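You operate a simulated robot arm through the tools that you are given. There is no shell and no other tool.

The job below is to be done with a simulated robot arm. You get a single attempt, and the scene is never put back.

TASK
Sand the pencil smudge off the mould, then wax its bare patch.
Fine: brown sanding block and white pad back where they lay; wax tin shut. A coat counts when it lies all over at full strength: go over it till it gets no stronger. What is to be rubbed or washed off counts as gone when no trace of it is left.

It is judged by the outcome, as a careful person would: the job done as asked, and still so three seconds after it is handed in. It fails if anything else is knocked over, pushed out of place, dropped, spilled or broken.

THE ROBOT
A 7-joint arm with a two-finger parallel gripper, fixed in place. Base frame: the origin is at the foot of the arm, x ahead of it, y to its left, z up. Units: m, rad, N and s.
Its first joint turns from -2.601 to 2.601 rad. Payload 3.43 kg.
The tool frame sits at the grasp point between the pads (the TCP): z along the fingers, y along the line on which they close. The tips reach 0.03 m beyond it. Largest opening 0.094 m; finger width 0.028, thickness 0.01; the body of the gripper, 0.05 by 0.096 m, starts 0.055 m behind the TCP.
Orientation is that of the tool frame in the base frame, as a unit quaternion [w, x, y, z]. With the fingers straight down and closing along the base's y, the tool's x points along the base's -x, its y along +y and its z along -z.

THE INTERFACE
- The arm moves only by the tool jog_arm. Its argument "series" is a list of rows, each an object (a shift or turn left out is 0, a gripper value left out holds the last) with "delta_pos": the shift along the tool's x, y, z in units of 150 mm (1.0 is 150 mm), a list of three; "delta_rot": the turn, a rotation vector about the tool's x, y, z in units of 180 degrees (1.0 is 180 degrees), a list of three; "claw": the finger opening in m, from 0 to 0.094. In form: [{"delta_pos": [tx, ty, tz], "delta_rot": [wx, wy, wz], "claw": claw}, ...]. A call has 1 to 20 rows; each row is the pose to reach, as a shift and turn from the pose commanded when the call began, along the tool's axes at that moment. A call with a number of a shift or a turn outside -1 to 1 is refused whole. Rows are played at 5 a second. More than 0.05 m and 0.15 rad between two rows, or a gripper value outside its range, and nothing of the call is played. Where a pose cannot be reached the arm comes as near as it can. A force on the tool above 70 N (or 10 N above the force at the start of the call, whichever is more), or a blocked arm, ends the call early, and 0.2 s more pass. The fingers move at their own pace (about 0.045 m/s each) and stop on an object; they squeeze with about 25 N. The grip force told is the motor's: it shows also when the fingers shut on nothing. Time passes only in rows, and 0.2 s behind the last, so rows that repeat a pose let the fingers close. The reply holds the time, the measured pose of the TCP, the force on the tool along the base axes, the opening and the grip force, in the units named above and with some noise, with the torque about the TCP (base axes, N m) and any sound that the robot's microphone picked up.
- Cameras (640 x 400 px; columns grow to the right, rows downward): "scene" is fixed at [0.0507, -0.6486, 1.3627]; the picture's right is [-0.11, -0.99, 0.00], its down [-0.80, 0.09, -0.60] and it looks along [0.59, -0.07, -0.80] (base axes); focal length 338 px, centre (320, 200). "wrist" rides on the gripper at [0.076, 0.014, -0.103] in the tool frame; the picture's right is [-0.18, 0.98, 0.00], its down [-0.75, -0.14, -0.64] and it looks along [-0.63, -0.12, 0.77] (tool axes); focal length 243 px, centre (320, 200). There is no depth. A picture from a camera that has moved, and an enlarged one, comes with that camera's place and axes in the base frame and with its lens.
- capture(camera): a new picture of that camera. It takes no simulated time.
- enlarge(camera, box): a new picture of the part [left, top, right, bottom] of that camera's present view, enlarged. It takes no simulated time.
- close_job(): hands the job in; it is judged then, once.

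Nothing tells you positions but the pictures and the camera data. Unless the task says otherwise, let go and move clear before handing in.

The tools are called after "Request:" as a command line: name --argument value ..., lists and objects as JSON in quotes. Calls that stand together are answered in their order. jog_arm: Moves the arm, as the interface text tells. Its arguments: {"type":"object","properties":{"series":{"type":"array","items":{"type":"object","properties":{"delta_pos":{"type":"array","items":{"type":"number"}},"delta_rot":{"type":"array","items":{"type":"number"}},"claw":{"type":"number"}}}}},"required":["series"]} The other tools are called the same way: capture (camera) takes a picture; enlarge (camera, box) takes an enlarged picture of a part of a camera's view; close_job () hands the job in.

At the start:

```text
time: 0.0
tool_pos: [0.3592, -0.6164, 1.0177]
ee_rot: [0.0, -0.001, 1.0, -0.001]
contact_force: [-0.1, -0.6, -0.1]
ft_torque: [0.02, -0.03, 0.0]
finger_gap: 0.0942
grasp_force: 0.0
```

scene: 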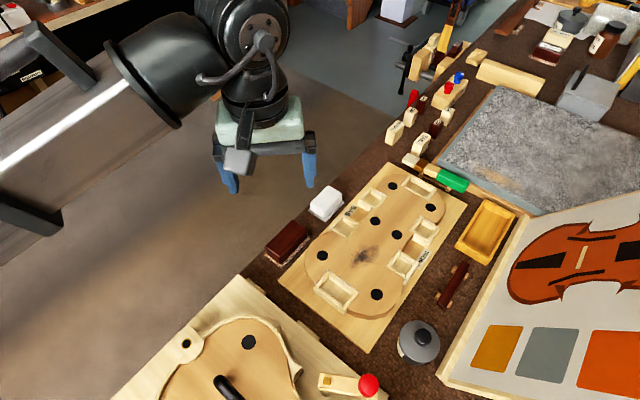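
wrist: 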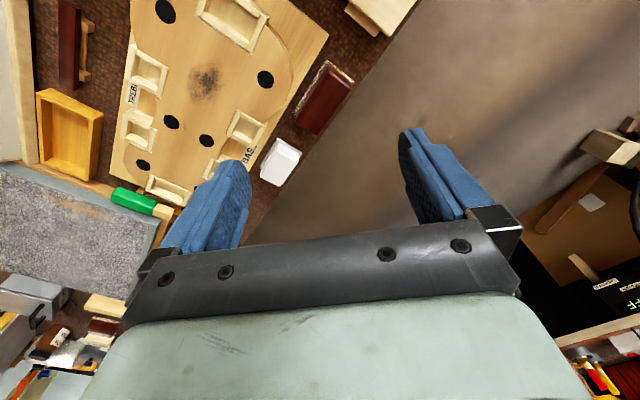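

I see a violin mould on a workbench with a dark smudge, a brown sanding block and a white pad to its left, and a grey tin nearby. I'll look closer before moving.

Request:
enlarge --camera "scene" --box '[240, 140, 480, 290]'

Request:
enlarge --camera "scene" --box '[240, 240, 480, 390]'

Request:
enlarge --camera "wrist" --box '[0, 0, 360, 225]'

Request:
enlarge --camera "scene" --box '[400, 0, 640, 150]'

```text
2.67 times, centred on (360, 215) of scene
camera zoom: at [0.0507, -0.6486, 1.3627], right [-0.11, -0.99, 0.0], down [-0.8, 0.09, -0.6], along [0.59, -0.07, -0.8], focal length 901 px, centre (213, 160)
```

zoom: 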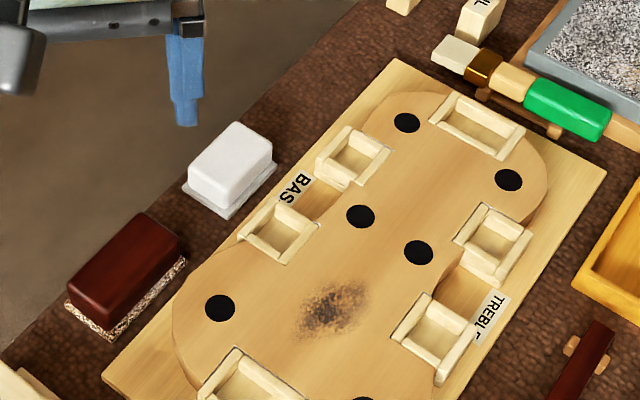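

```text
2.67 times, centred on (360, 315) of scene
camera zoom: at [0.0507, -0.6486, 1.3627], right [-0.11, -0.99, 0.0], down [-0.8, 0.09, -0.6], along [0.59, -0.07, -0.8], focal length 901 px, centre (213, -107)
```

zoom: 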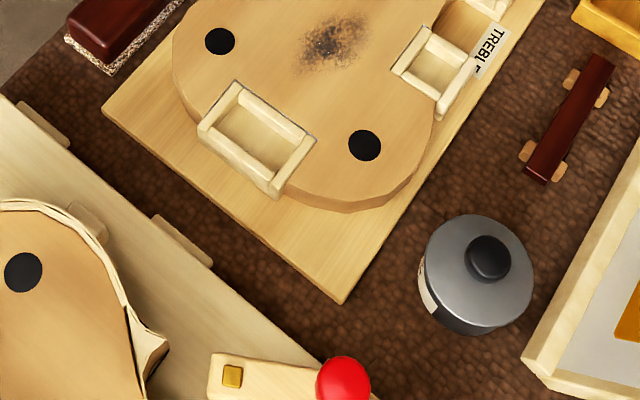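

```text
1.78 times, centred on (180, 112) of wrist
camera zoom: at [0.2831, -0.6037, 1.1199], right [0.18, 0.98, 0.0], down [0.75, -0.14, 0.64], along [0.63, -0.12, -0.77], focal length 431 px, centre (569, 356)
```

zoom: 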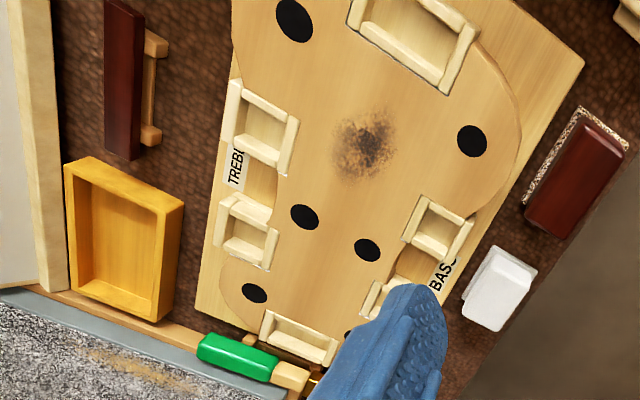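

```text
2.67 times, centred on (520, 75) of scene
camera zoom: at [0.0507, -0.6486, 1.3627], right [-0.11, -0.99, 0.0], down [-0.8, 0.09, -0.6], along [0.59, -0.07, -0.8], focal length 901 px, centre (-213, 533)
```

zoom: 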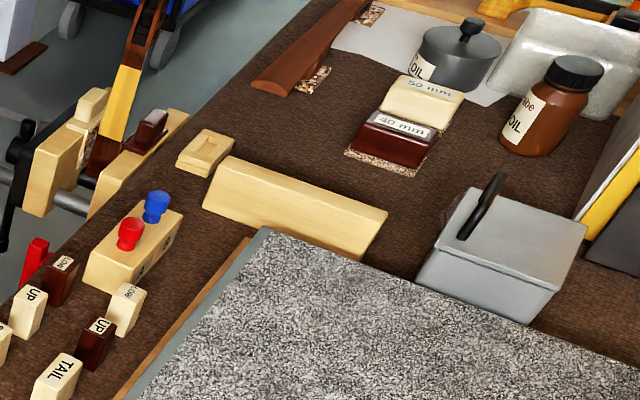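

The sanding block, white pad and the near tin look like the tools for this job. I'll zoom further to find the bare patch and read the tin's label.

Request:
enlarge --camera "scene" --box '[300, 210, 428, 290]'

Request:
enlarge --camera "scene" --box '[340, 155, 468, 235]'

Request:
enlarge --camera "scene" --box '[370, 310, 466, 370]'

Request:
enlarge --camera "scene" --box '[256, 180, 352, 270]'

Request:
enlarge --camera "scene" --box '[110, 270, 400, 400]'

```text
5.00 times, centred on (364, 250) of scene
camera zoom: at [0.0507, -0.6486, 1.3627], right [-0.11, -0.99, 0.0], down [-0.8, 0.09, -0.6], along [0.59, -0.07, -0.8], focal length 1689 px, centre (100, -50)
```

zoom: 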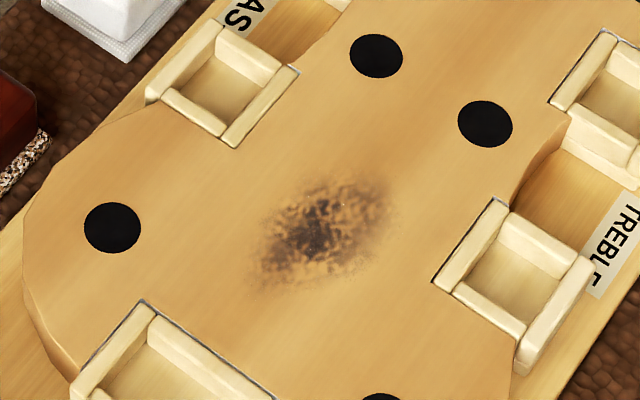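

```text
5.00 times, centred on (404, 195) of scene
camera zoom: at [0.0507, -0.6486, 1.3627], right [-0.11, -0.99, 0.0], down [-0.8, 0.09, -0.6], along [0.59, -0.07, -0.8], focal length 1689 px, centre (-100, 225)
```

zoom: 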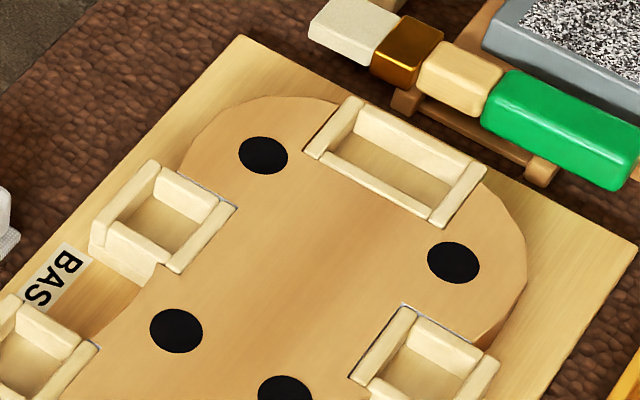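

```text
6.67 times, centred on (418, 340) of scene
camera zoom: at [0.0507, -0.6486, 1.3627], right [-0.11, -0.99, 0.0], down [-0.8, 0.09, -0.6], along [0.59, -0.07, -0.8], focal length 2252 px, centre (-333, -733)
```

zoom: 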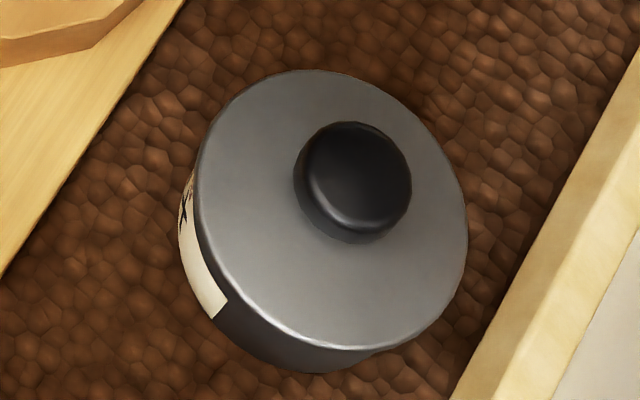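

```text
4.44 times, centred on (304, 225) of scene
camera zoom: at [0.0507, -0.6486, 1.3627], right [-0.11, -0.99, 0.0], down [-0.8, 0.09, -0.6], along [0.59, -0.07, -0.8], focal length 1502 px, centre (391, 89)
```

zoom: 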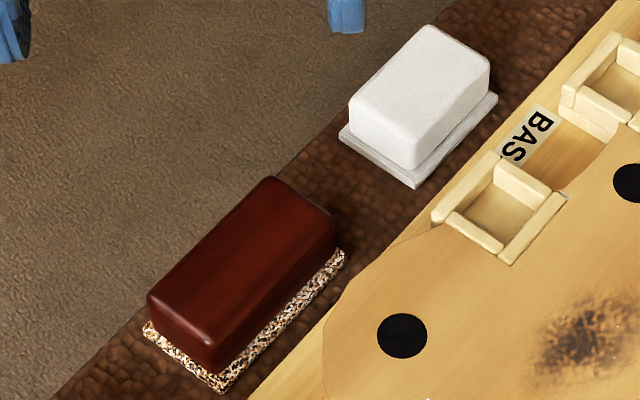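

```text
2.21 times, centred on (255, 335) of scene
camera zoom: at [0.0507, -0.6486, 1.3627], right [-0.11, -0.99, 0.0], down [-0.8, 0.09, -0.6], along [0.59, -0.07, -0.8], focal length 746 px, centre (463, -98)
```

zoom: 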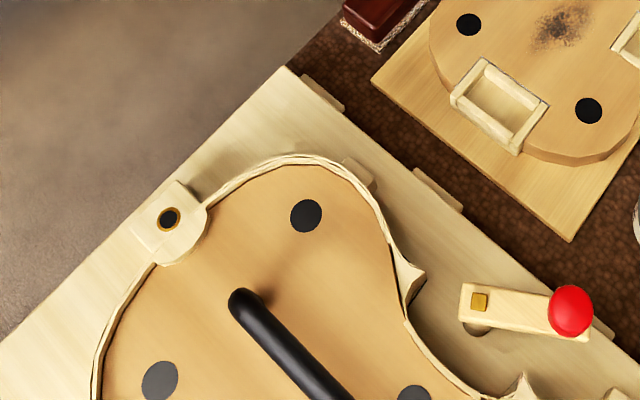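

The mould's top is at about z 0.765 m around (0.34, -0.77). I'll move the gripper high and back so the wrist camera can look at the mould from closer.

Request:
jog_arm --series '[{"delta_pos": [0.2, -0.17, 0]}, {"delta_pos": [0.4, -0.34, 0]}, {"delta_pos": [0.6, -0.51, 0]}, {"delta_pos": [0.8, -0.68, 0]}, {"delta_pos": [1.0, -0.85, 0]}, {"delta_pos": [1.0, -0.85, 0]}]'

Request:
capture --camera "wrist"

Request:
capture --camera "scene"

```text
time: 1.4
tool_pos: [0.2087, -0.7437, 1.019]
ee_rot: [0.0, -0.001, 1.0, -0.002]
contact_force: [0.1, 0.0, 0.3]
ft_torque: [0.01, -0.02, -0.02]
finger_gap: 0.0942
grasp_force: 0.1
```

```text
taken
camera wrist: at [0.1322, -0.7315, 1.1205], right [0.18, 0.98, 0.0], down [0.75, -0.14, 0.64], along [0.63, -0.12, -0.77], focal length 243 px, centre (320, 200)
```

wrist: 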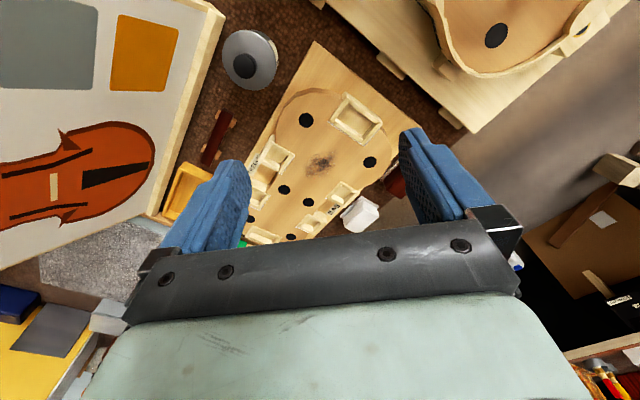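

```text
taken
```

scene: 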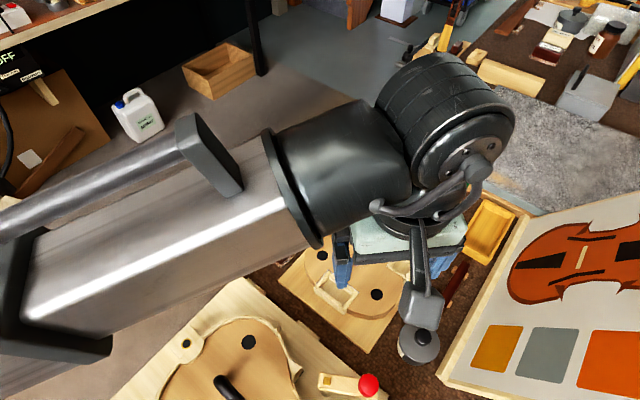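

Request:
enlarge --camera "wrist" --box '[220, 30, 420, 250]'

Request:
enlarge --camera "wrist" --box '[270, 110, 390, 185]'

Request:
enlarge --camera "wrist" --box '[240, 165, 360, 240]'

Request:
enlarge --camera "wrist" --box '[200, 10, 320, 110]'

```text
1.82 times, centred on (320, 140) of wrist
camera zoom: at [0.1322, -0.7315, 1.1205], right [0.18, 0.98, 0.0], down [0.75, -0.14, 0.64], along [0.63, -0.12, -0.77], focal length 441 px, centre (320, 309)
```

zoom: 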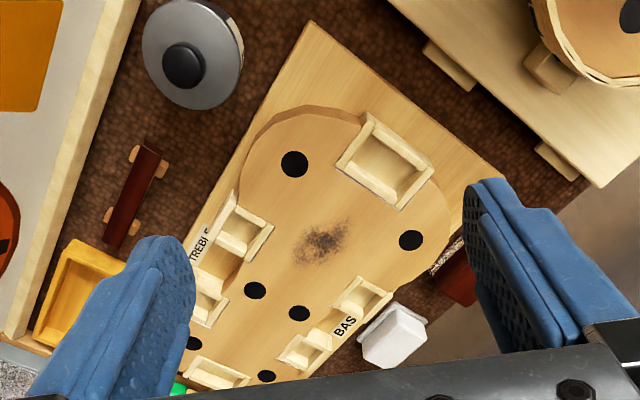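

```text
5.33 times, centred on (330, 148) of wrist
camera zoom: at [0.1322, -0.7315, 1.1205], right [0.18, 0.98, 0.0], down [0.75, -0.14, 0.64], along [0.63, -0.12, -0.77], focal length 1294 px, centre (267, 480)
```

zoom: 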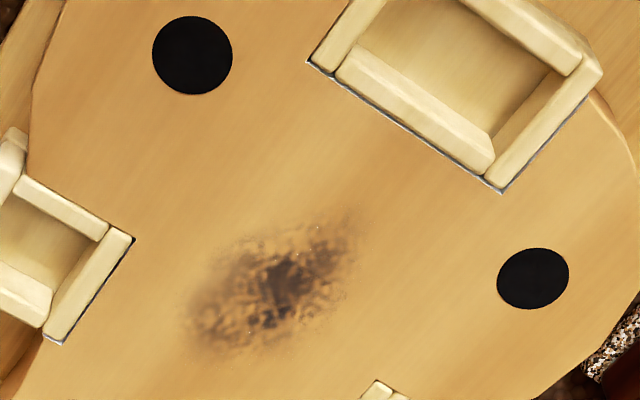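

```text
5.33 times, centred on (300, 202) of wrist
camera zoom: at [0.1322, -0.7315, 1.1205], right [0.18, 0.98, 0.0], down [0.75, -0.14, 0.64], along [0.63, -0.12, -0.77], focal length 1294 px, centre (427, 187)
```

zoom: 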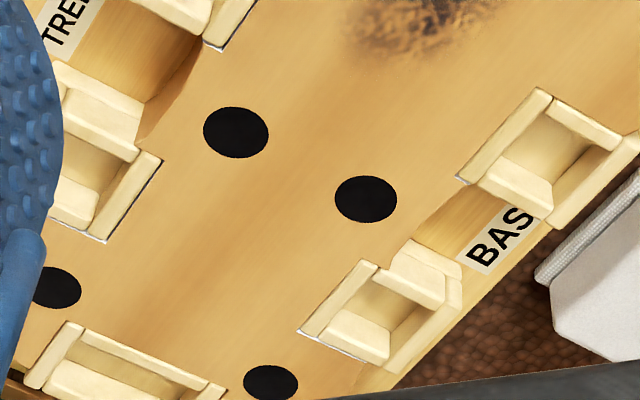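

```text
4.00 times, centred on (260, 60) of wrist
camera zoom: at [0.1322, -0.7315, 1.1205], right [0.18, 0.98, 0.0], down [0.75, -0.14, 0.64], along [0.63, -0.12, -0.77], focal length 970 px, centre (560, 760)
```

zoom: 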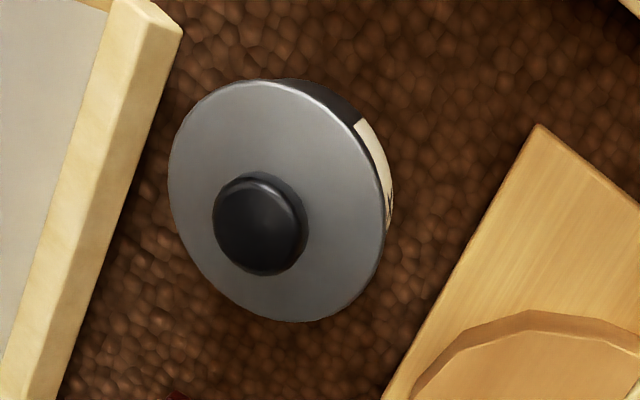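

The smudge is at about (0.341, -0.768), the sanding block near (0.41, -0.62), lying at roughly -42°, and the tin near (0.18, -0.83). No separate bare patch is visible yet. I'll go above the sanding block with the gripper turned to match it and look again.

Request:
jog_arm --series '[{"delta_pos": [-0.167, 0.1, 0], "delta_rot": [0, 0, 0.0389]}, {"delta_pos": [-0.333, 0.2, 0], "delta_rot": [0, 0, 0.0778]}, {"delta_pos": [-0.5, 0.3, 0], "delta_rot": [0, 0, 0.1167]}, {"delta_pos": [-0.667, 0.4, 0], "delta_rot": [0, 0, 0.1556]}, {"delta_pos": [-0.833, 0.5, 0], "delta_rot": [0, 0, 0.1944]}, {"delta_pos": [-1.0, 0.6, 0.1], "delta_rot": [0, 0, 0.2333]}, {"delta_pos": [-1.0, 0.6, 0.2], "delta_rot": [0, 0, 0.2333]}, {"delta_pos": [-1.0, 0.6, 0.2], "delta_rot": [0, 0, 0.2333]}]'

Request:
capture --camera "wrist"

```text
time: 3.2
tool_pos: [0.358, -0.6542, 0.987]
ee_rot: [0.001, 0.359, 0.933, -0.001]
contact_force: [0.7, 0.1, 0.4]
ft_torque: [0.0, 0.03, -0.01]
finger_gap: 0.0938
grasp_force: 0.1
```

```text
taken
camera wrist: at [0.3115, -0.5944, 1.0894], right [0.79, 0.61, 0.0], down [0.47, -0.61, 0.64], along [0.39, -0.51, -0.77], focal length 243 px, centre (320, 200)
```

wrist: 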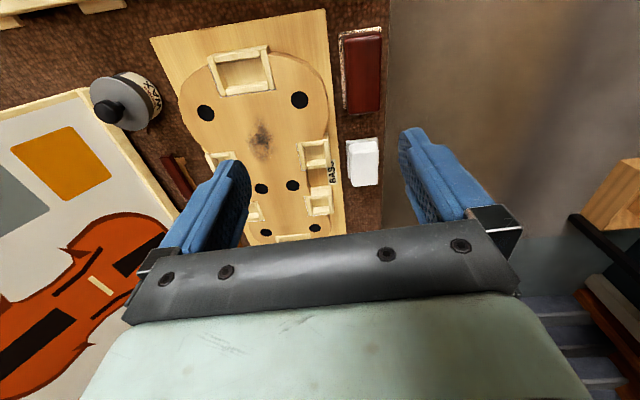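

Request:
enlarge --camera "wrist" --box '[310, 10, 410, 200]'

Request:
enlarge --camera "wrist" --box '[70, 50, 190, 140]'

Request:
enlarge --camera "wrist" --box '[190, 60, 350, 180]'

```text
2.11 times, centred on (360, 105) of wrist
camera zoom: at [0.3115, -0.5944, 1.0894], right [0.79, 0.61, 0.0], down [0.47, -0.61, 0.64], along [0.39, -0.51, -0.77], focal length 511 px, centre (236, 400)
```

zoom: 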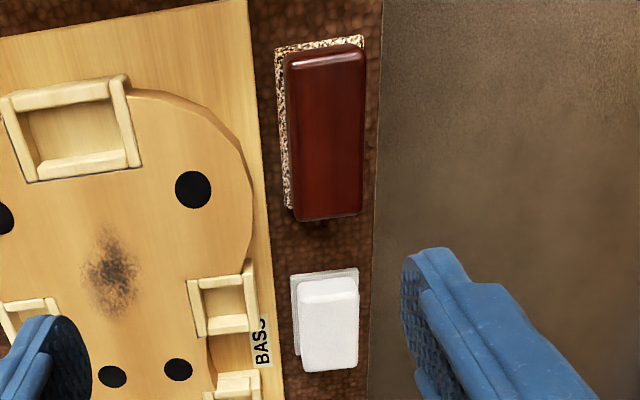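

```text
4.44 times, centred on (130, 95) of wrist
camera zoom: at [0.3115, -0.5944, 1.0894], right [0.79, 0.61, 0.0], down [0.47, -0.61, 0.64], along [0.39, -0.51, -0.77], focal length 1078 px, centre (1164, 667)
```

zoom: 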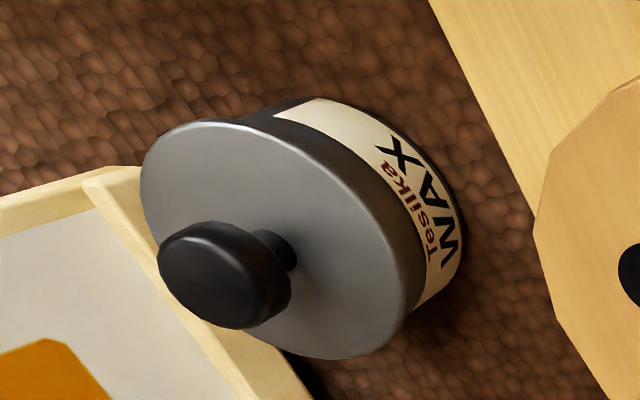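

```text
3.33 times, centred on (270, 120) of wrist
camera zoom: at [0.3115, -0.5944, 1.0894], right [0.79, 0.61, 0.0], down [0.47, -0.61, 0.64], along [0.39, -0.51, -0.77], focal length 809 px, centre (487, 467)
```

zoom: 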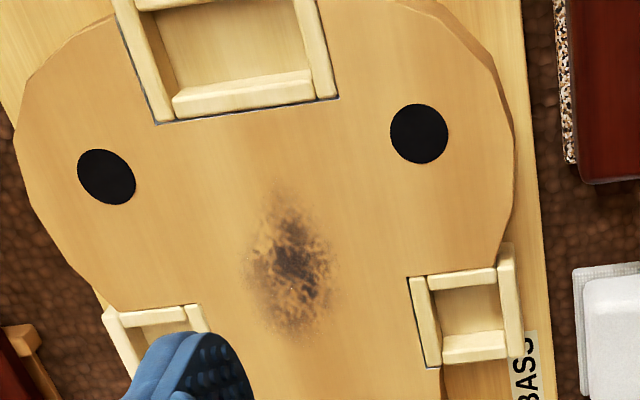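

The tin reads "WAX". The sanding block centre is near (0.402, -0.622), its top at about z 0.755. I'll move above it, close the fingers partway and look again.

Request:
jog_arm --series '[{"delta_pos": [-0.02, 0.09, 0.2], "claw": 0.07}, {"delta_pos": [-0.04, 0.18, 0.4], "claw": 0.07}, {"delta_pos": [-0.06, 0.27, 0.6], "claw": 0.07}, {"delta_pos": [-0.075, 0.355, 0.847], "claw": 0.07}, {"delta_pos": [-0.075, 0.355, 0.847], "claw": 0.07}]'

Request:
capture --camera "wrist"

Request:
capture --camera "scene"

```text
time: 4.4
tool_pos: [0.4025, -0.6228, 0.8602]
ee_rot: [0.0, 0.357, 0.934, 0.001]
contact_force: [0.1, -0.3, -0.4]
ft_torque: [-0.02, 0.03, 0.01]
finger_gap: 0.07
grasp_force: 0.0
```

```text
taken
camera wrist: at [0.3556, -0.5629, 0.9622], right [0.79, 0.61, 0.0], down [0.47, -0.61, 0.64], along [0.39, -0.51, -0.77], focal length 243 px, centre (320, 200)
```

wrist: 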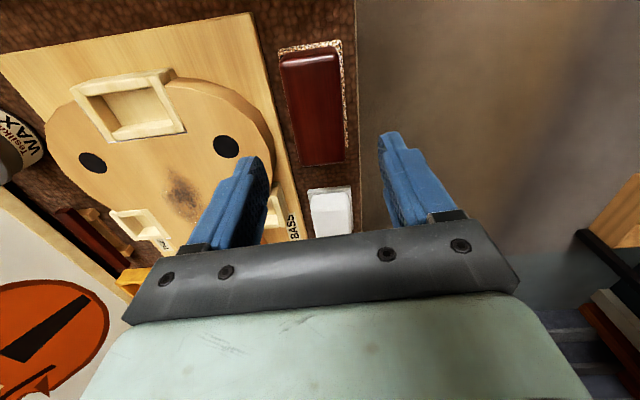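

```text
taken
```

scene: 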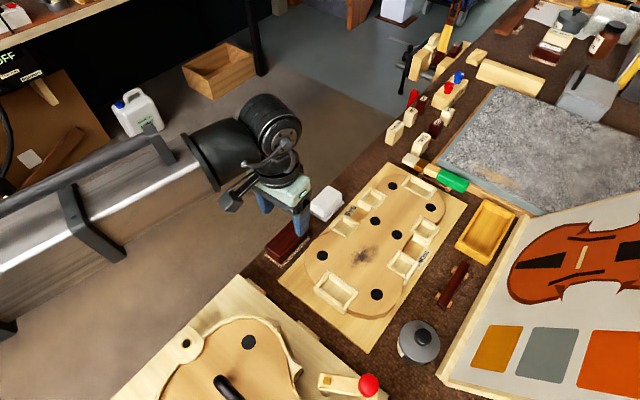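

Request:
enlarge --camera "wrist" --box '[240, 30, 400, 180]'

Request:
enlarge --camera "scene" --box '[220, 160, 360, 270]'

```text
2.67 times, centred on (320, 105) of wrist
camera zoom: at [0.3556, -0.5629, 0.9622], right [0.79, 0.61, 0.0], down [0.47, -0.61, 0.64], along [0.39, -0.51, -0.77], focal length 647 px, centre (320, 453)
```

zoom: 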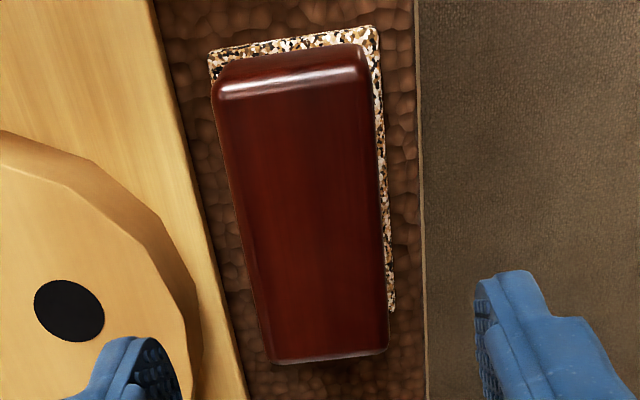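

```text
3.64 times, centred on (290, 215) of scene
camera zoom: at [0.0507, -0.6486, 1.3627], right [-0.11, -0.99, 0.0], down [-0.8, 0.09, -0.6], along [0.59, -0.07, -0.8], focal length 1228 px, centre (429, 146)
```

zoom: 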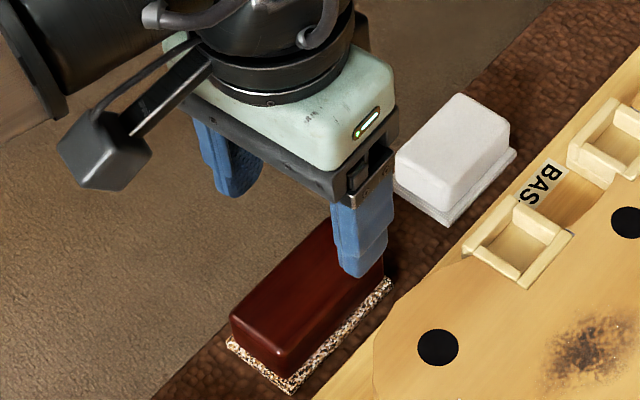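

The block lies at about -45° and is nearly centred under the gripper. Its height is still uncertain (0.75 to 0.78), so I'll turn 3° more, go down to just above it and look again.

Request:
jog_arm --series '[{"delta_pos": [0, -0.01, 0.13], "delta_rot": [0, 0, 0.0167], "claw": 0.064}, {"delta_pos": [0, -0.02, 0.24], "delta_rot": [0, 0, 0.0167], "claw": 0.064}, {"delta_pos": [0, -0.02, 0.24], "delta_rot": [0, 0, 0.0167], "claw": 0.064}]'

Request:
capture --camera "wrist"

Request:
enlarge --camera "scene" --box '[220, 170, 360, 280]'

```text
time: 5.2
tool_pos: [0.4005, -0.6249, 0.8236]
ee_rot: [0.0, 0.382, 0.924, -0.001]
contact_force: [1.2, 0.0, -0.7]
ft_torque: [0.03, -0.03, 0.01]
finger_gap: 0.064
grasp_force: 0.0
```

```text
taken
camera wrist: at [0.3565, -0.5627, 0.9261], right [0.82, 0.57, 0.0], down [0.43, -0.63, 0.64], along [0.36, -0.53, -0.77], focal length 243 px, centre (320, 200)
```

wrist: 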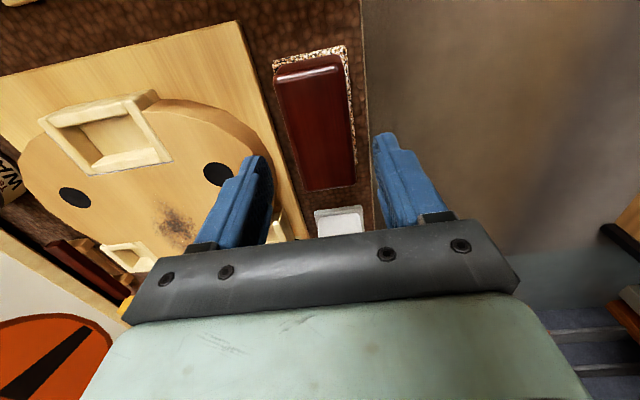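

```text
3.64 times, centred on (290, 225) of scene
camera zoom: at [0.0507, -0.6486, 1.3627], right [-0.11, -0.99, 0.0], down [-0.8, 0.09, -0.6], along [0.59, -0.07, -0.8], focal length 1228 px, centre (429, 109)
```

zoom: 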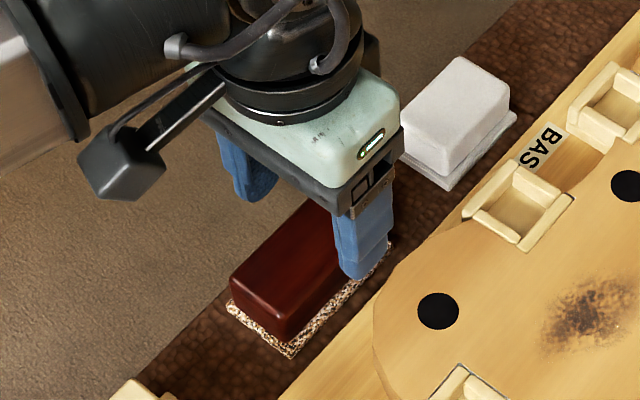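

Request:
enlarge --camera "wrist" --box '[240, 30, 400, 230]'

```text
2.00 times, centred on (320, 130) of wrist
camera zoom: at [0.3565, -0.5627, 0.9261], right [0.82, 0.57, 0.0], down [0.43, -0.63, 0.64], along [0.36, -0.53, -0.77], focal length 485 px, centre (320, 340)
```

zoom: 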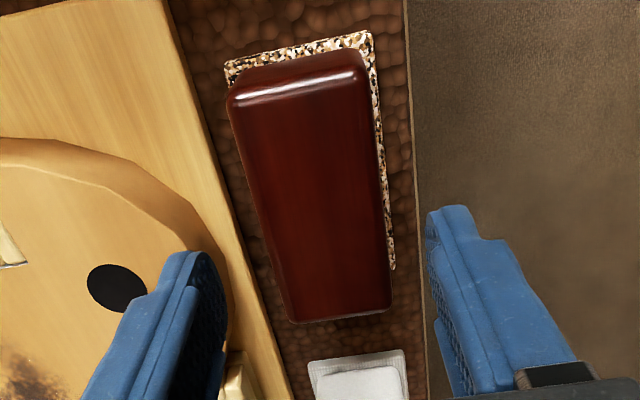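

My estimates now agree: bench at about 0.742, block top at about 0.768, block centre at about (0.397, -0.6205). I'll shift 6 mm and lower partway to check the fingertips against the block.

Request:
jog_arm --series '[{"delta_pos": [0.04, 0, 0], "claw": 0.06}, {"delta_pos": [0.04, 0, 0.1], "claw": 0.06}, {"delta_pos": [0.04, 0, 0.18], "claw": 0.06}, {"delta_pos": [0.04, 0, 0.18], "claw": 0.06}]'

Request:
enlarge --camera "wrist" --box '[220, 30, 420, 230]'

Request:
enlarge --camera "scene" --box '[240, 190, 360, 290]'

```text
time: 6.2
tool_pos: [0.3957, -0.621, 0.7972]
ee_rot: [0.001, 0.382, 0.924, -0.002]
contact_force: [-0.4, -0.7, -0.3]
ft_torque: [0.05, 0.01, 0.03]
finger_gap: 0.06
grasp_force: 0.0
```

```text
2.00 times, centred on (320, 130) of wrist
camera zoom: at [0.3528, -0.5584, 0.8992], right [0.82, 0.57, 0.0], down [0.43, -0.63, 0.64], along [0.36, -0.53, -0.77], focal length 485 px, centre (320, 340)
```

zoom: 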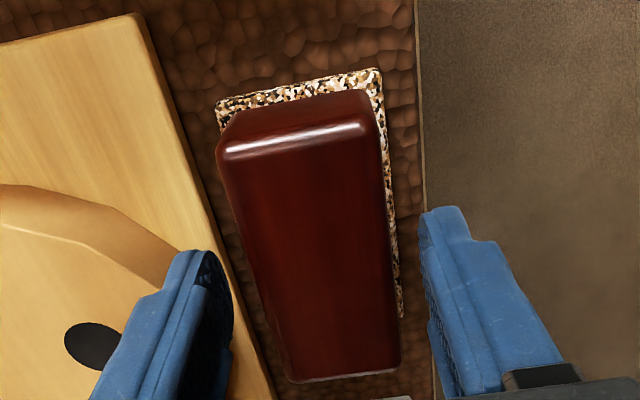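

```text
4.00 times, centred on (300, 240) of scene
camera zoom: at [0.0507, -0.6486, 1.3627], right [-0.11, -0.99, 0.0], down [-0.8, 0.09, -0.6], along [0.59, -0.07, -0.8], focal length 1351 px, centre (400, 40)
```

zoom: 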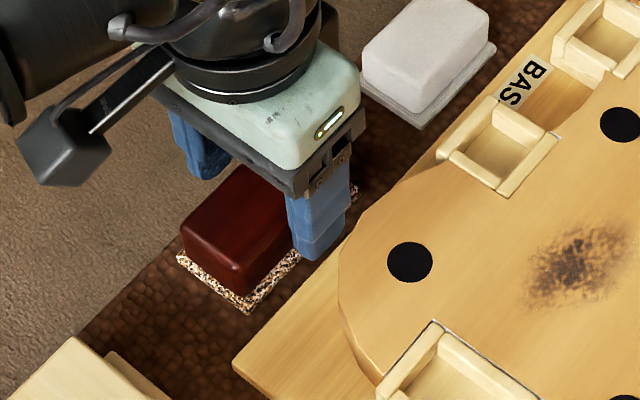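

The block's top is at about 0.77 and sits centred between the fingers. I'll narrow the fingers a little and ease down beside the block to about 15 mm of overlap, watching the force.

Request:
jog_arm --series '[{"delta_pos": [0, 0, 0], "claw": 0.054}, {"delta_pos": [0, 0, 0.03], "claw": 0.054}, {"delta_pos": [0, 0, 0.06], "claw": 0.054}, {"delta_pos": [0, 0, 0.085], "claw": 0.054}, {"delta_pos": [0, 0, 0.085], "claw": 0.054}]'

Request:
enlarge --camera "wrist" --box '[220, 30, 420, 230]'

Request:
enlarge --camera "scene" --box '[260, 205, 340, 265]'

```text
time: 7.4
tool_pos: [0.3967, -0.6206, 0.784]
ee_rot: [0.0, 0.382, 0.924, -0.001]
contact_force: [-0.5, -0.9, -0.5]
ft_torque: [0.03, 0.0, -0.01]
finger_gap: 0.0541
grasp_force: 0.0
```

```text
2.00 times, centred on (320, 130) of wrist
camera zoom: at [0.353, -0.558, 0.8863], right [0.82, 0.57, 0.0], down [0.43, -0.63, 0.64], along [0.36, -0.53, -0.77], focal length 485 px, centre (320, 340)
```

zoom: 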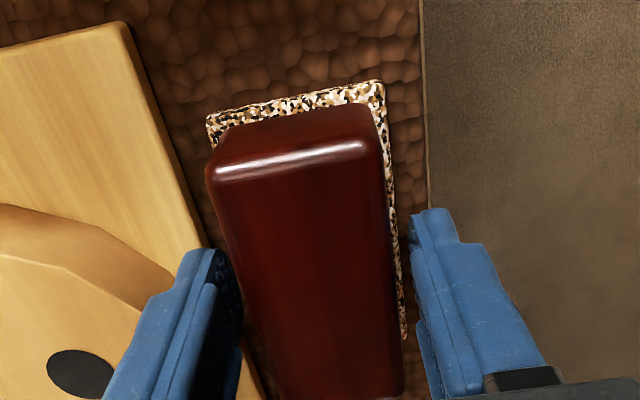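

```text
6.67 times, centred on (300, 235) of scene
camera zoom: at [0.0507, -0.6486, 1.3627], right [-0.11, -0.99, 0.0], down [-0.8, 0.09, -0.6], along [0.59, -0.07, -0.8], focal length 2252 px, centre (453, -33)
```

zoom: 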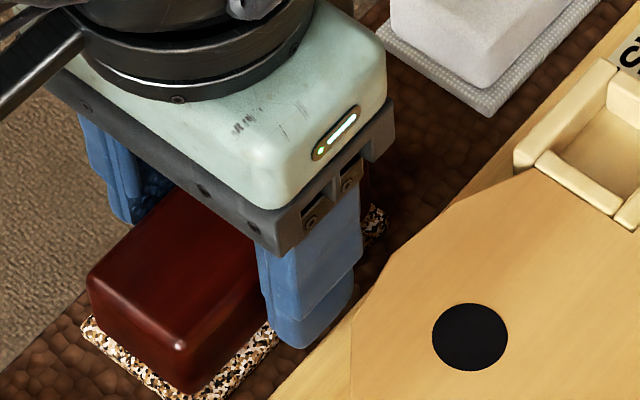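

Request:
jog_arm --series '[{"claw": 0.03}, {"claw": 0.03}, {"claw": 0.03}, {"claw": 0.03}]'

Request:
enlarge --camera "wrist" --box '[220, 30, 420, 230]'

```text
time: 8.4
tool_pos: [0.3962, -0.6205, 0.7851]
ee_rot: [0.001, 0.382, 0.924, -0.001]
contact_force: [1.6, -0.6, 10.3]
ft_torque: [0.12, -0.1, -0.02]
finger_gap: 0.0416
grasp_force: 24.9
```

```text
2.00 times, centred on (320, 130) of wrist
camera zoom: at [0.3529, -0.5579, 0.8866], right [0.82, 0.57, 0.0], down [0.43, -0.63, 0.64], along [0.36, -0.53, -0.77], focal length 485 px, centre (320, 340)
```

zoom: 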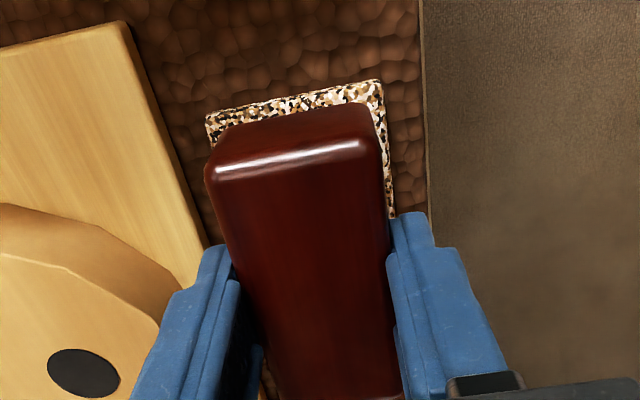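

The block is gripped (42 mm wide, 25 N). I'll lift it straight up 9 cm and carry it over the smudge.

Request:
jog_arm --series '[{"delta_pos": [0, 0, -0.1], "claw": 0.03}, {"delta_pos": [0, 0, -0.3], "claw": 0.03}, {"delta_pos": [0, 0, -0.6], "claw": 0.03}, {"delta_pos": [-0.09, -0.2, -0.6], "claw": 0.03}, {"delta_pos": [-0.18, -0.4, -0.6], "claw": 0.03}, {"delta_pos": [-0.27, -0.6, -0.6], "claw": 0.03}, {"delta_pos": [-0.36, -0.8, -0.6], "claw": 0.03}, {"delta_pos": [-0.434, -0.957, -0.6], "claw": 0.03}, {"delta_pos": [-0.434, -0.957, -0.6], "claw": 0.03}]'

Request:
capture --camera "wrist"

Request:
enlarge --camera "scene" --box '[250, 150, 490, 300]'

```text
time: 10.4
tool_pos: [0.3434, -0.7682, 0.8751]
ee_rot: [0.0, 0.382, 0.924, -0.002]
contact_force: [-0.3, 0.2, 0.7]
ft_torque: [-0.01, -0.03, 0.03]
finger_gap: 0.0302
grasp_force: 0.0
```

```text
taken
camera wrist: at [0.2984, -0.7055, 0.977], right [0.82, 0.57, 0.0], down [0.43, -0.63, 0.64], along [0.36, -0.53, -0.77], focal length 243 px, centre (320, 200)
```

wrist: 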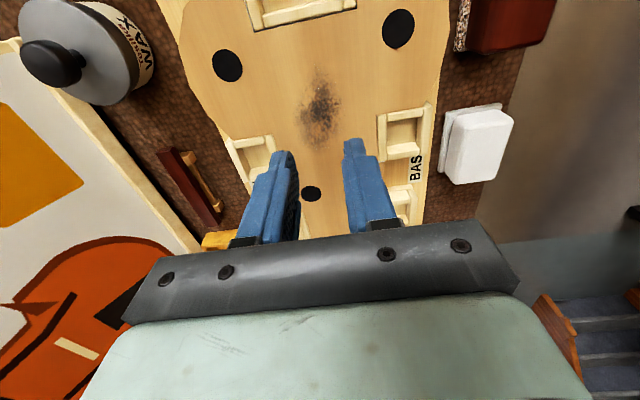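

```text
2.67 times, centred on (370, 225) of scene
camera zoom: at [0.0507, -0.6486, 1.3627], right [-0.11, -0.99, 0.0], down [-0.8, 0.09, -0.6], along [0.59, -0.07, -0.8], focal length 901 px, centre (187, 133)
```

zoom: 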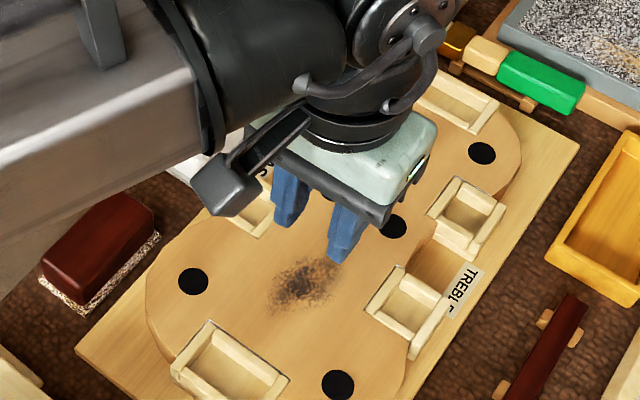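

The block slipped out and stayed where it lay: I had only held its rounded top edge. I'll look at its shape and at the smudge from here before gripping it lower.

Request:
enlarge --camera "scene" --box '[256, 210, 328, 270]'

Request:
enlarge --camera "wrist" --box '[430, 0, 570, 90]'

Request:
enlarge --camera "wrist" --box '[430, 80, 530, 200]'

Request:
enlarge --camera "wrist" --box '[200, 0, 440, 150]'

Request:
enlarge --camera "wrist" --box '[0, 0, 180, 110]'

```text
6.67 times, centred on (292, 240) of scene
camera zoom: at [0.0507, -0.6486, 1.3627], right [-0.11, -0.99, 0.0], down [-0.8, 0.09, -0.6], along [0.59, -0.07, -0.8], focal length 2252 px, centre (507, -67)
```

zoom: 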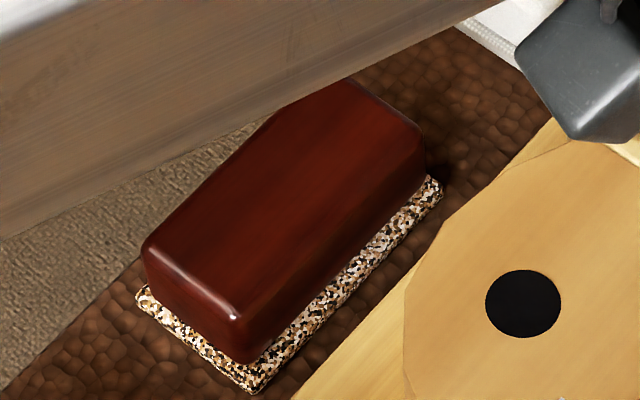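

```text
4.44 times, centred on (500, 45) of wrist
camera zoom: at [0.2984, -0.7055, 0.977], right [0.82, 0.57, 0.0], down [0.43, -0.63, 0.64], along [0.36, -0.53, -0.77], focal length 1078 px, centre (-480, 889)
```

zoom: 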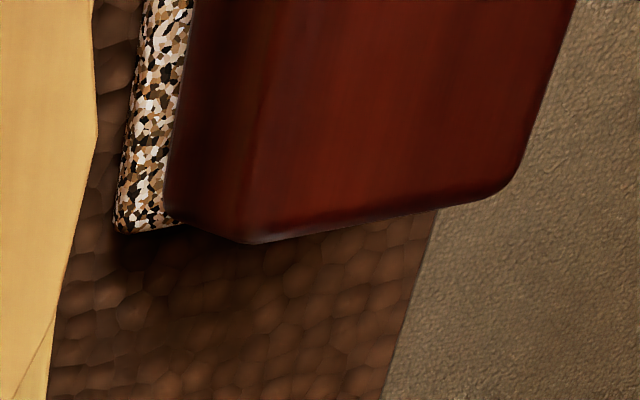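

```text
3.33 times, centred on (480, 140) of wrist
camera zoom: at [0.2984, -0.7055, 0.977], right [0.82, 0.57, 0.0], down [0.43, -0.63, 0.64], along [0.36, -0.53, -0.77], focal length 809 px, centre (-213, 400)
```

zoom: 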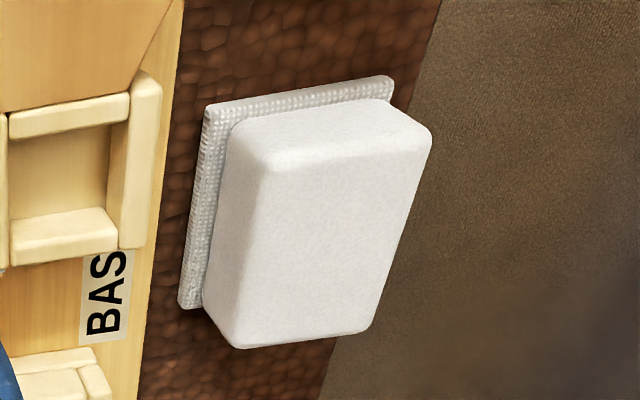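

```text
2.67 times, centred on (320, 75) of wrist
camera zoom: at [0.2984, -0.7055, 0.977], right [0.82, 0.57, 0.0], down [0.43, -0.63, 0.64], along [0.36, -0.53, -0.77], focal length 647 px, centre (320, 533)
```

zoom: 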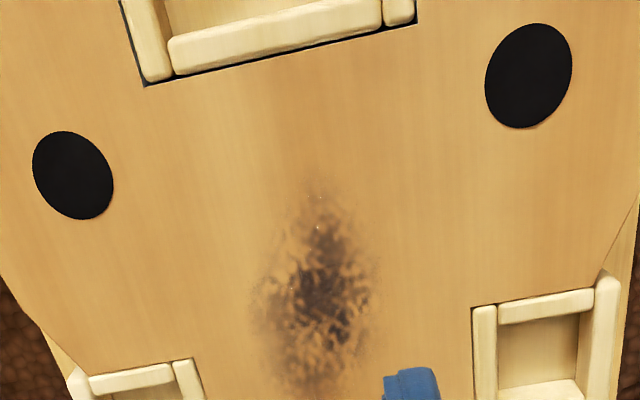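

```text
3.56 times, centred on (90, 55) of wrist
camera zoom: at [0.2984, -0.7055, 0.977], right [0.82, 0.57, 0.0], down [0.43, -0.63, 0.64], along [0.36, -0.53, -0.77], focal length 863 px, centre (1138, 716)
```

zoom: 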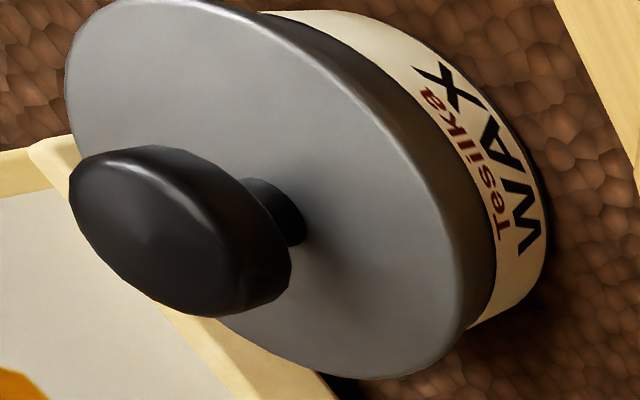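

The mould top is at z≈0.775, the bench at about 0.733 and the block's top at about 0.767, with big rounded edges. I'll return to the block and take it about 10 mm lower, just above its sole.

Request:
jog_arm --series '[{"delta_pos": [0.09, 0.2, 0], "claw": 0.053}, {"delta_pos": [0.18, 0.4, 0], "claw": 0.053}, {"delta_pos": [0.27, 0.6, 0], "claw": 0.053}, {"delta_pos": [0.36, 0.8, 0], "claw": 0.053}, {"delta_pos": [0.434, 0.957, 0], "claw": 0.053}, {"delta_pos": [0.434, 0.957, 0.2], "claw": 0.053}, {"delta_pos": [0.434, 0.957, 0.4], "claw": 0.053}, {"delta_pos": [0.434, 0.957, 0.5], "claw": 0.053}, {"delta_pos": [0.434, 0.957, 0.56], "claw": 0.053}, {"delta_pos": [0.434, 0.957, 0.6], "claw": 0.053}, {"delta_pos": [0.434, 0.957, 0.62], "claw": 0.053}, {"delta_pos": [0.434, 0.957, 0.635], "claw": 0.053}, {"delta_pos": [0.434, 0.957, 0.65], "claw": 0.053}]'

Request:
enlarge --camera "wrist" --box '[220, 30, 420, 230]'

Request:
enlarge --camera "scene" --box '[260, 205, 340, 265]'

```text
time: 13.2
tool_pos: [0.3969, -0.6206, 0.7776]
ee_rot: [0.002, 0.382, 0.924, -0.001]
contact_force: [0.4, -0.6, -0.3]
ft_torque: [-0.01, -0.02, -0.02]
finger_gap: 0.0531
grasp_force: 0.1
```

```text
2.00 times, centred on (320, 130) of wrist
camera zoom: at [0.3532, -0.5578, 0.8793], right [0.82, 0.57, 0.0], down [0.43, -0.63, 0.64], along [0.36, -0.53, -0.77], focal length 485 px, centre (320, 340)
```

zoom: 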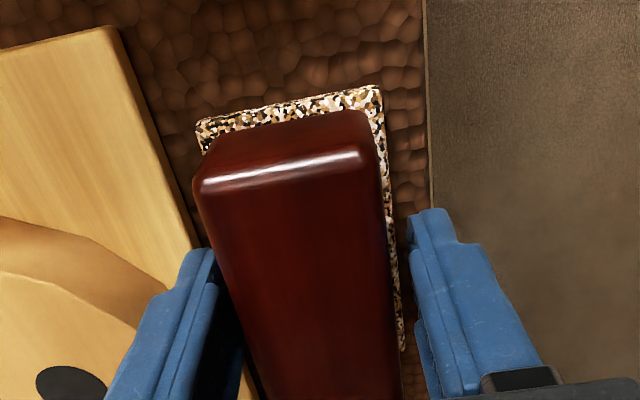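

```text
6.67 times, centred on (300, 235) of scene
camera zoom: at [0.0507, -0.6486, 1.3627], right [-0.11, -0.99, 0.0], down [-0.8, 0.09, -0.6], along [0.59, -0.07, -0.8], focal length 2252 px, centre (453, -33)
```

zoom: 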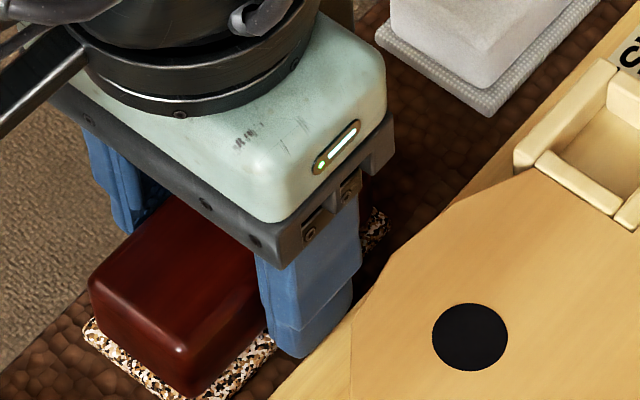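

Request:
jog_arm --series '[{"delta_pos": [0, 0, 0.013], "claw": 0.053}, {"delta_pos": [0, 0, 0.026], "claw": 0.053}, {"delta_pos": [0, 0, 0.026], "claw": 0.053}]'

```text
time: 14.0
tool_pos: [0.3972, -0.6207, 0.7736]
ee_rot: [0.001, 0.382, 0.924, -0.001]
contact_force: [0.1, 0.2, 0.6]
ft_torque: [0.0, 0.03, -0.05]
finger_gap: 0.0523
grasp_force: 0.0
```

Request:
jog_arm --series '[{"claw": 0.03}, {"claw": 0.03}, {"claw": 0.03}, {"claw": 0.03}]'

Request:
enlarge --camera "wrist" --box '[220, 30, 420, 230]'

```text
time: 15.0
tool_pos: [0.3971, -0.62, 0.7741]
ee_rot: [0.002, 0.381, 0.924, -0.001]
contact_force: [0.0, 0.3, 0.9]
ft_torque: [0.03, 0.0, 0.0]
finger_gap: 0.0494
grasp_force: 24.9
```

```text
2.00 times, centred on (320, 130) of wrist
camera zoom: at [0.353, -0.558, 0.8755], right [0.82, 0.57, 0.0], down [0.43, -0.63, 0.64], along [0.36, -0.53, -0.77], focal length 485 px, centre (320, 340)
```

zoom: 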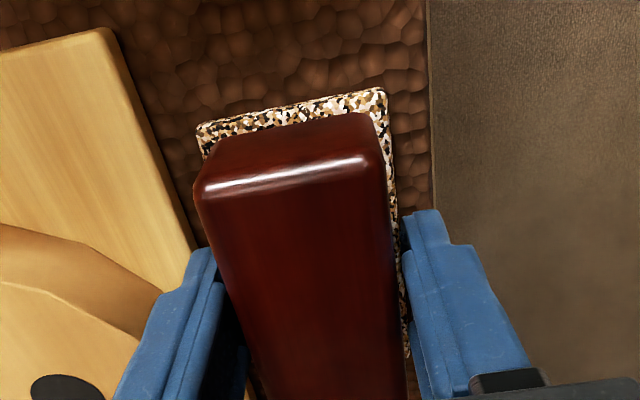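

Now the fingers hold flat sides (49 mm apart, no upward push). I'll lift a little and check that the block comes along.

Request:
jog_arm --series '[{"delta_pos": [0, 0, -0.03], "claw": 0.03}, {"delta_pos": [0, 0, -0.07], "claw": 0.03}, {"delta_pos": [0, 0, -0.13], "claw": 0.03}, {"delta_pos": [0, 0, -0.2], "claw": 0.03}, {"delta_pos": [0, 0, -0.2], "claw": 0.03}]'

Request:
enlarge --camera "scene" --box '[260, 190, 340, 265]'

Request:
enlarge --camera "wrist" --box '[220, 30, 420, 230]'

```text
time: 16.2
tool_pos: [0.3969, -0.6203, 0.8038]
ee_rot: [0.001, 0.382, 0.924, -0.001]
contact_force: [-0.1, 0.6, -0.7]
ft_torque: [0.0, 0.0, 0.02]
finger_gap: 0.0493
grasp_force: 25.3
```

```text
5.33 times, centred on (300, 228) of scene
camera zoom: at [0.0507, -0.6486, 1.3627], right [-0.11, -0.99, 0.0], down [-0.8, 0.09, -0.6], along [0.59, -0.07, -0.8], focal length 1802 px, centre (427, 53)
```

zoom: 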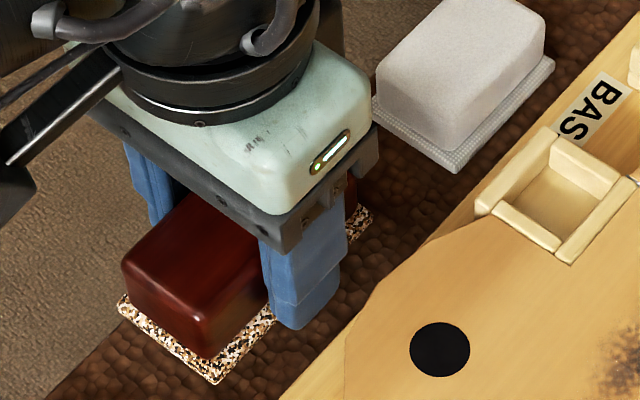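

```text
2.00 times, centred on (320, 130) of wrist
camera zoom: at [0.3531, -0.5579, 0.906], right [0.82, 0.57, 0.0], down [0.43, -0.63, 0.64], along [0.36, -0.53, -0.77], focal length 485 px, centre (320, 340)
```

zoom: 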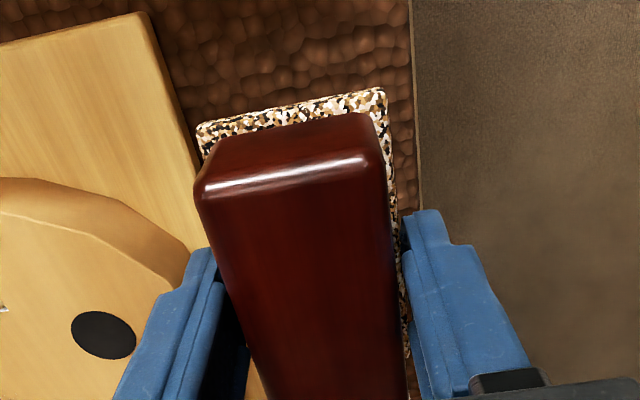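

The block is held firmly. I'll carry it over the smudge at a safe height and lower to just above the mould.

Request:
jog_arm --series '[{"delta_pos": [0, 0, -0.2], "claw": 0.03}, {"delta_pos": [0, 0, -0.4], "claw": 0.03}, {"delta_pos": [-0.085, -0.194, -0.4], "claw": 0.03}, {"delta_pos": [-0.17, -0.388, -0.4], "claw": 0.03}, {"delta_pos": [-0.255, -0.582, -0.4], "claw": 0.03}, {"delta_pos": [-0.34, -0.776, -0.4], "claw": 0.03}, {"delta_pos": [-0.423, -0.969, -0.4], "claw": 0.03}, {"delta_pos": [-0.423, -0.969, -0.3], "claw": 0.03}, {"delta_pos": [-0.423, -0.969, -0.2], "claw": 0.03}, {"delta_pos": [-0.423, -0.969, -0.15], "claw": 0.03}, {"delta_pos": [-0.423, -0.969, -0.15], "claw": 0.03}]'

Request:
capture --camera "wrist"

Request:
enlarge --camera "scene" --box '[270, 180, 430, 280]'

```text
time: 18.6
tool_pos: [0.3391, -0.7675, 0.8272]
ee_rot: [-0.001, 0.381, 0.924, -0.001]
contact_force: [0.0, 0.2, -0.7]
ft_torque: [0.04, -0.03, 0.03]
finger_gap: 0.0493
grasp_force: 24.7
```

```text
taken
camera wrist: at [0.2956, -0.7055, 0.9286], right [0.82, 0.57, 0.0], down [0.43, -0.63, 0.64], along [0.36, -0.53, -0.77], focal length 243 px, centre (320, 200)
```

wrist: 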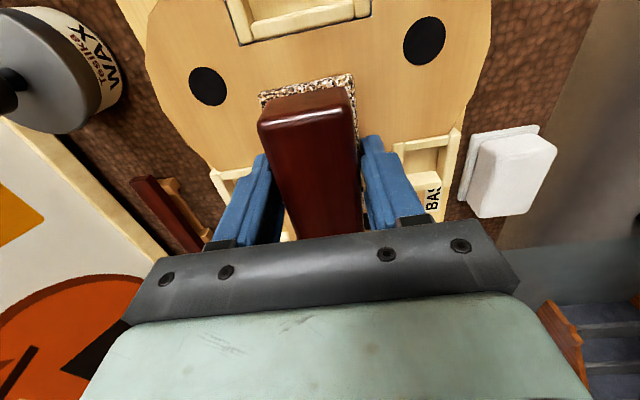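

```text
4.00 times, centred on (350, 230) of scene
camera zoom: at [0.0507, -0.6486, 1.3627], right [-0.11, -0.99, 0.0], down [-0.8, 0.09, -0.6], along [0.59, -0.07, -0.8], focal length 1351 px, centre (200, 80)
```

zoom: 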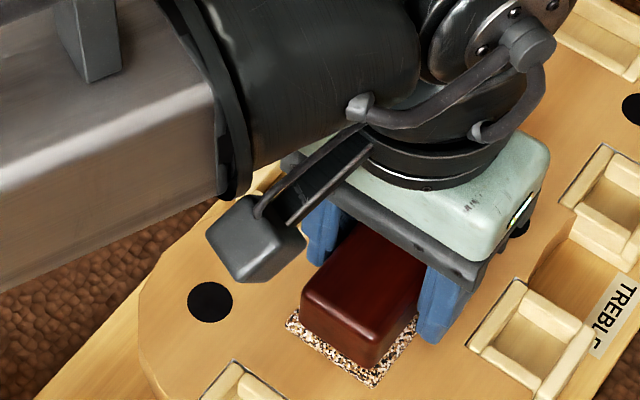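

Request:
jog_arm --series '[{"delta_pos": [0, 0, 0.02], "claw": 0.03}, {"delta_pos": [0, 0, 0.04], "claw": 0.03}, {"delta_pos": [0, 0, 0.055], "claw": 0.03}, {"delta_pos": [0, 0, 0.07], "claw": 0.03}, {"delta_pos": [0, 0, 0.07], "claw": 0.03}]'

```text
time: 19.8
tool_pos: [0.34, -0.7678, 0.8154]
ee_rot: [0.0, 0.382, 0.924, -0.001]
contact_force: [-0.2, 0.3, -0.9]
ft_torque: [-0.02, -0.01, 0.04]
finger_gap: 0.0492
grasp_force: 25.1
```

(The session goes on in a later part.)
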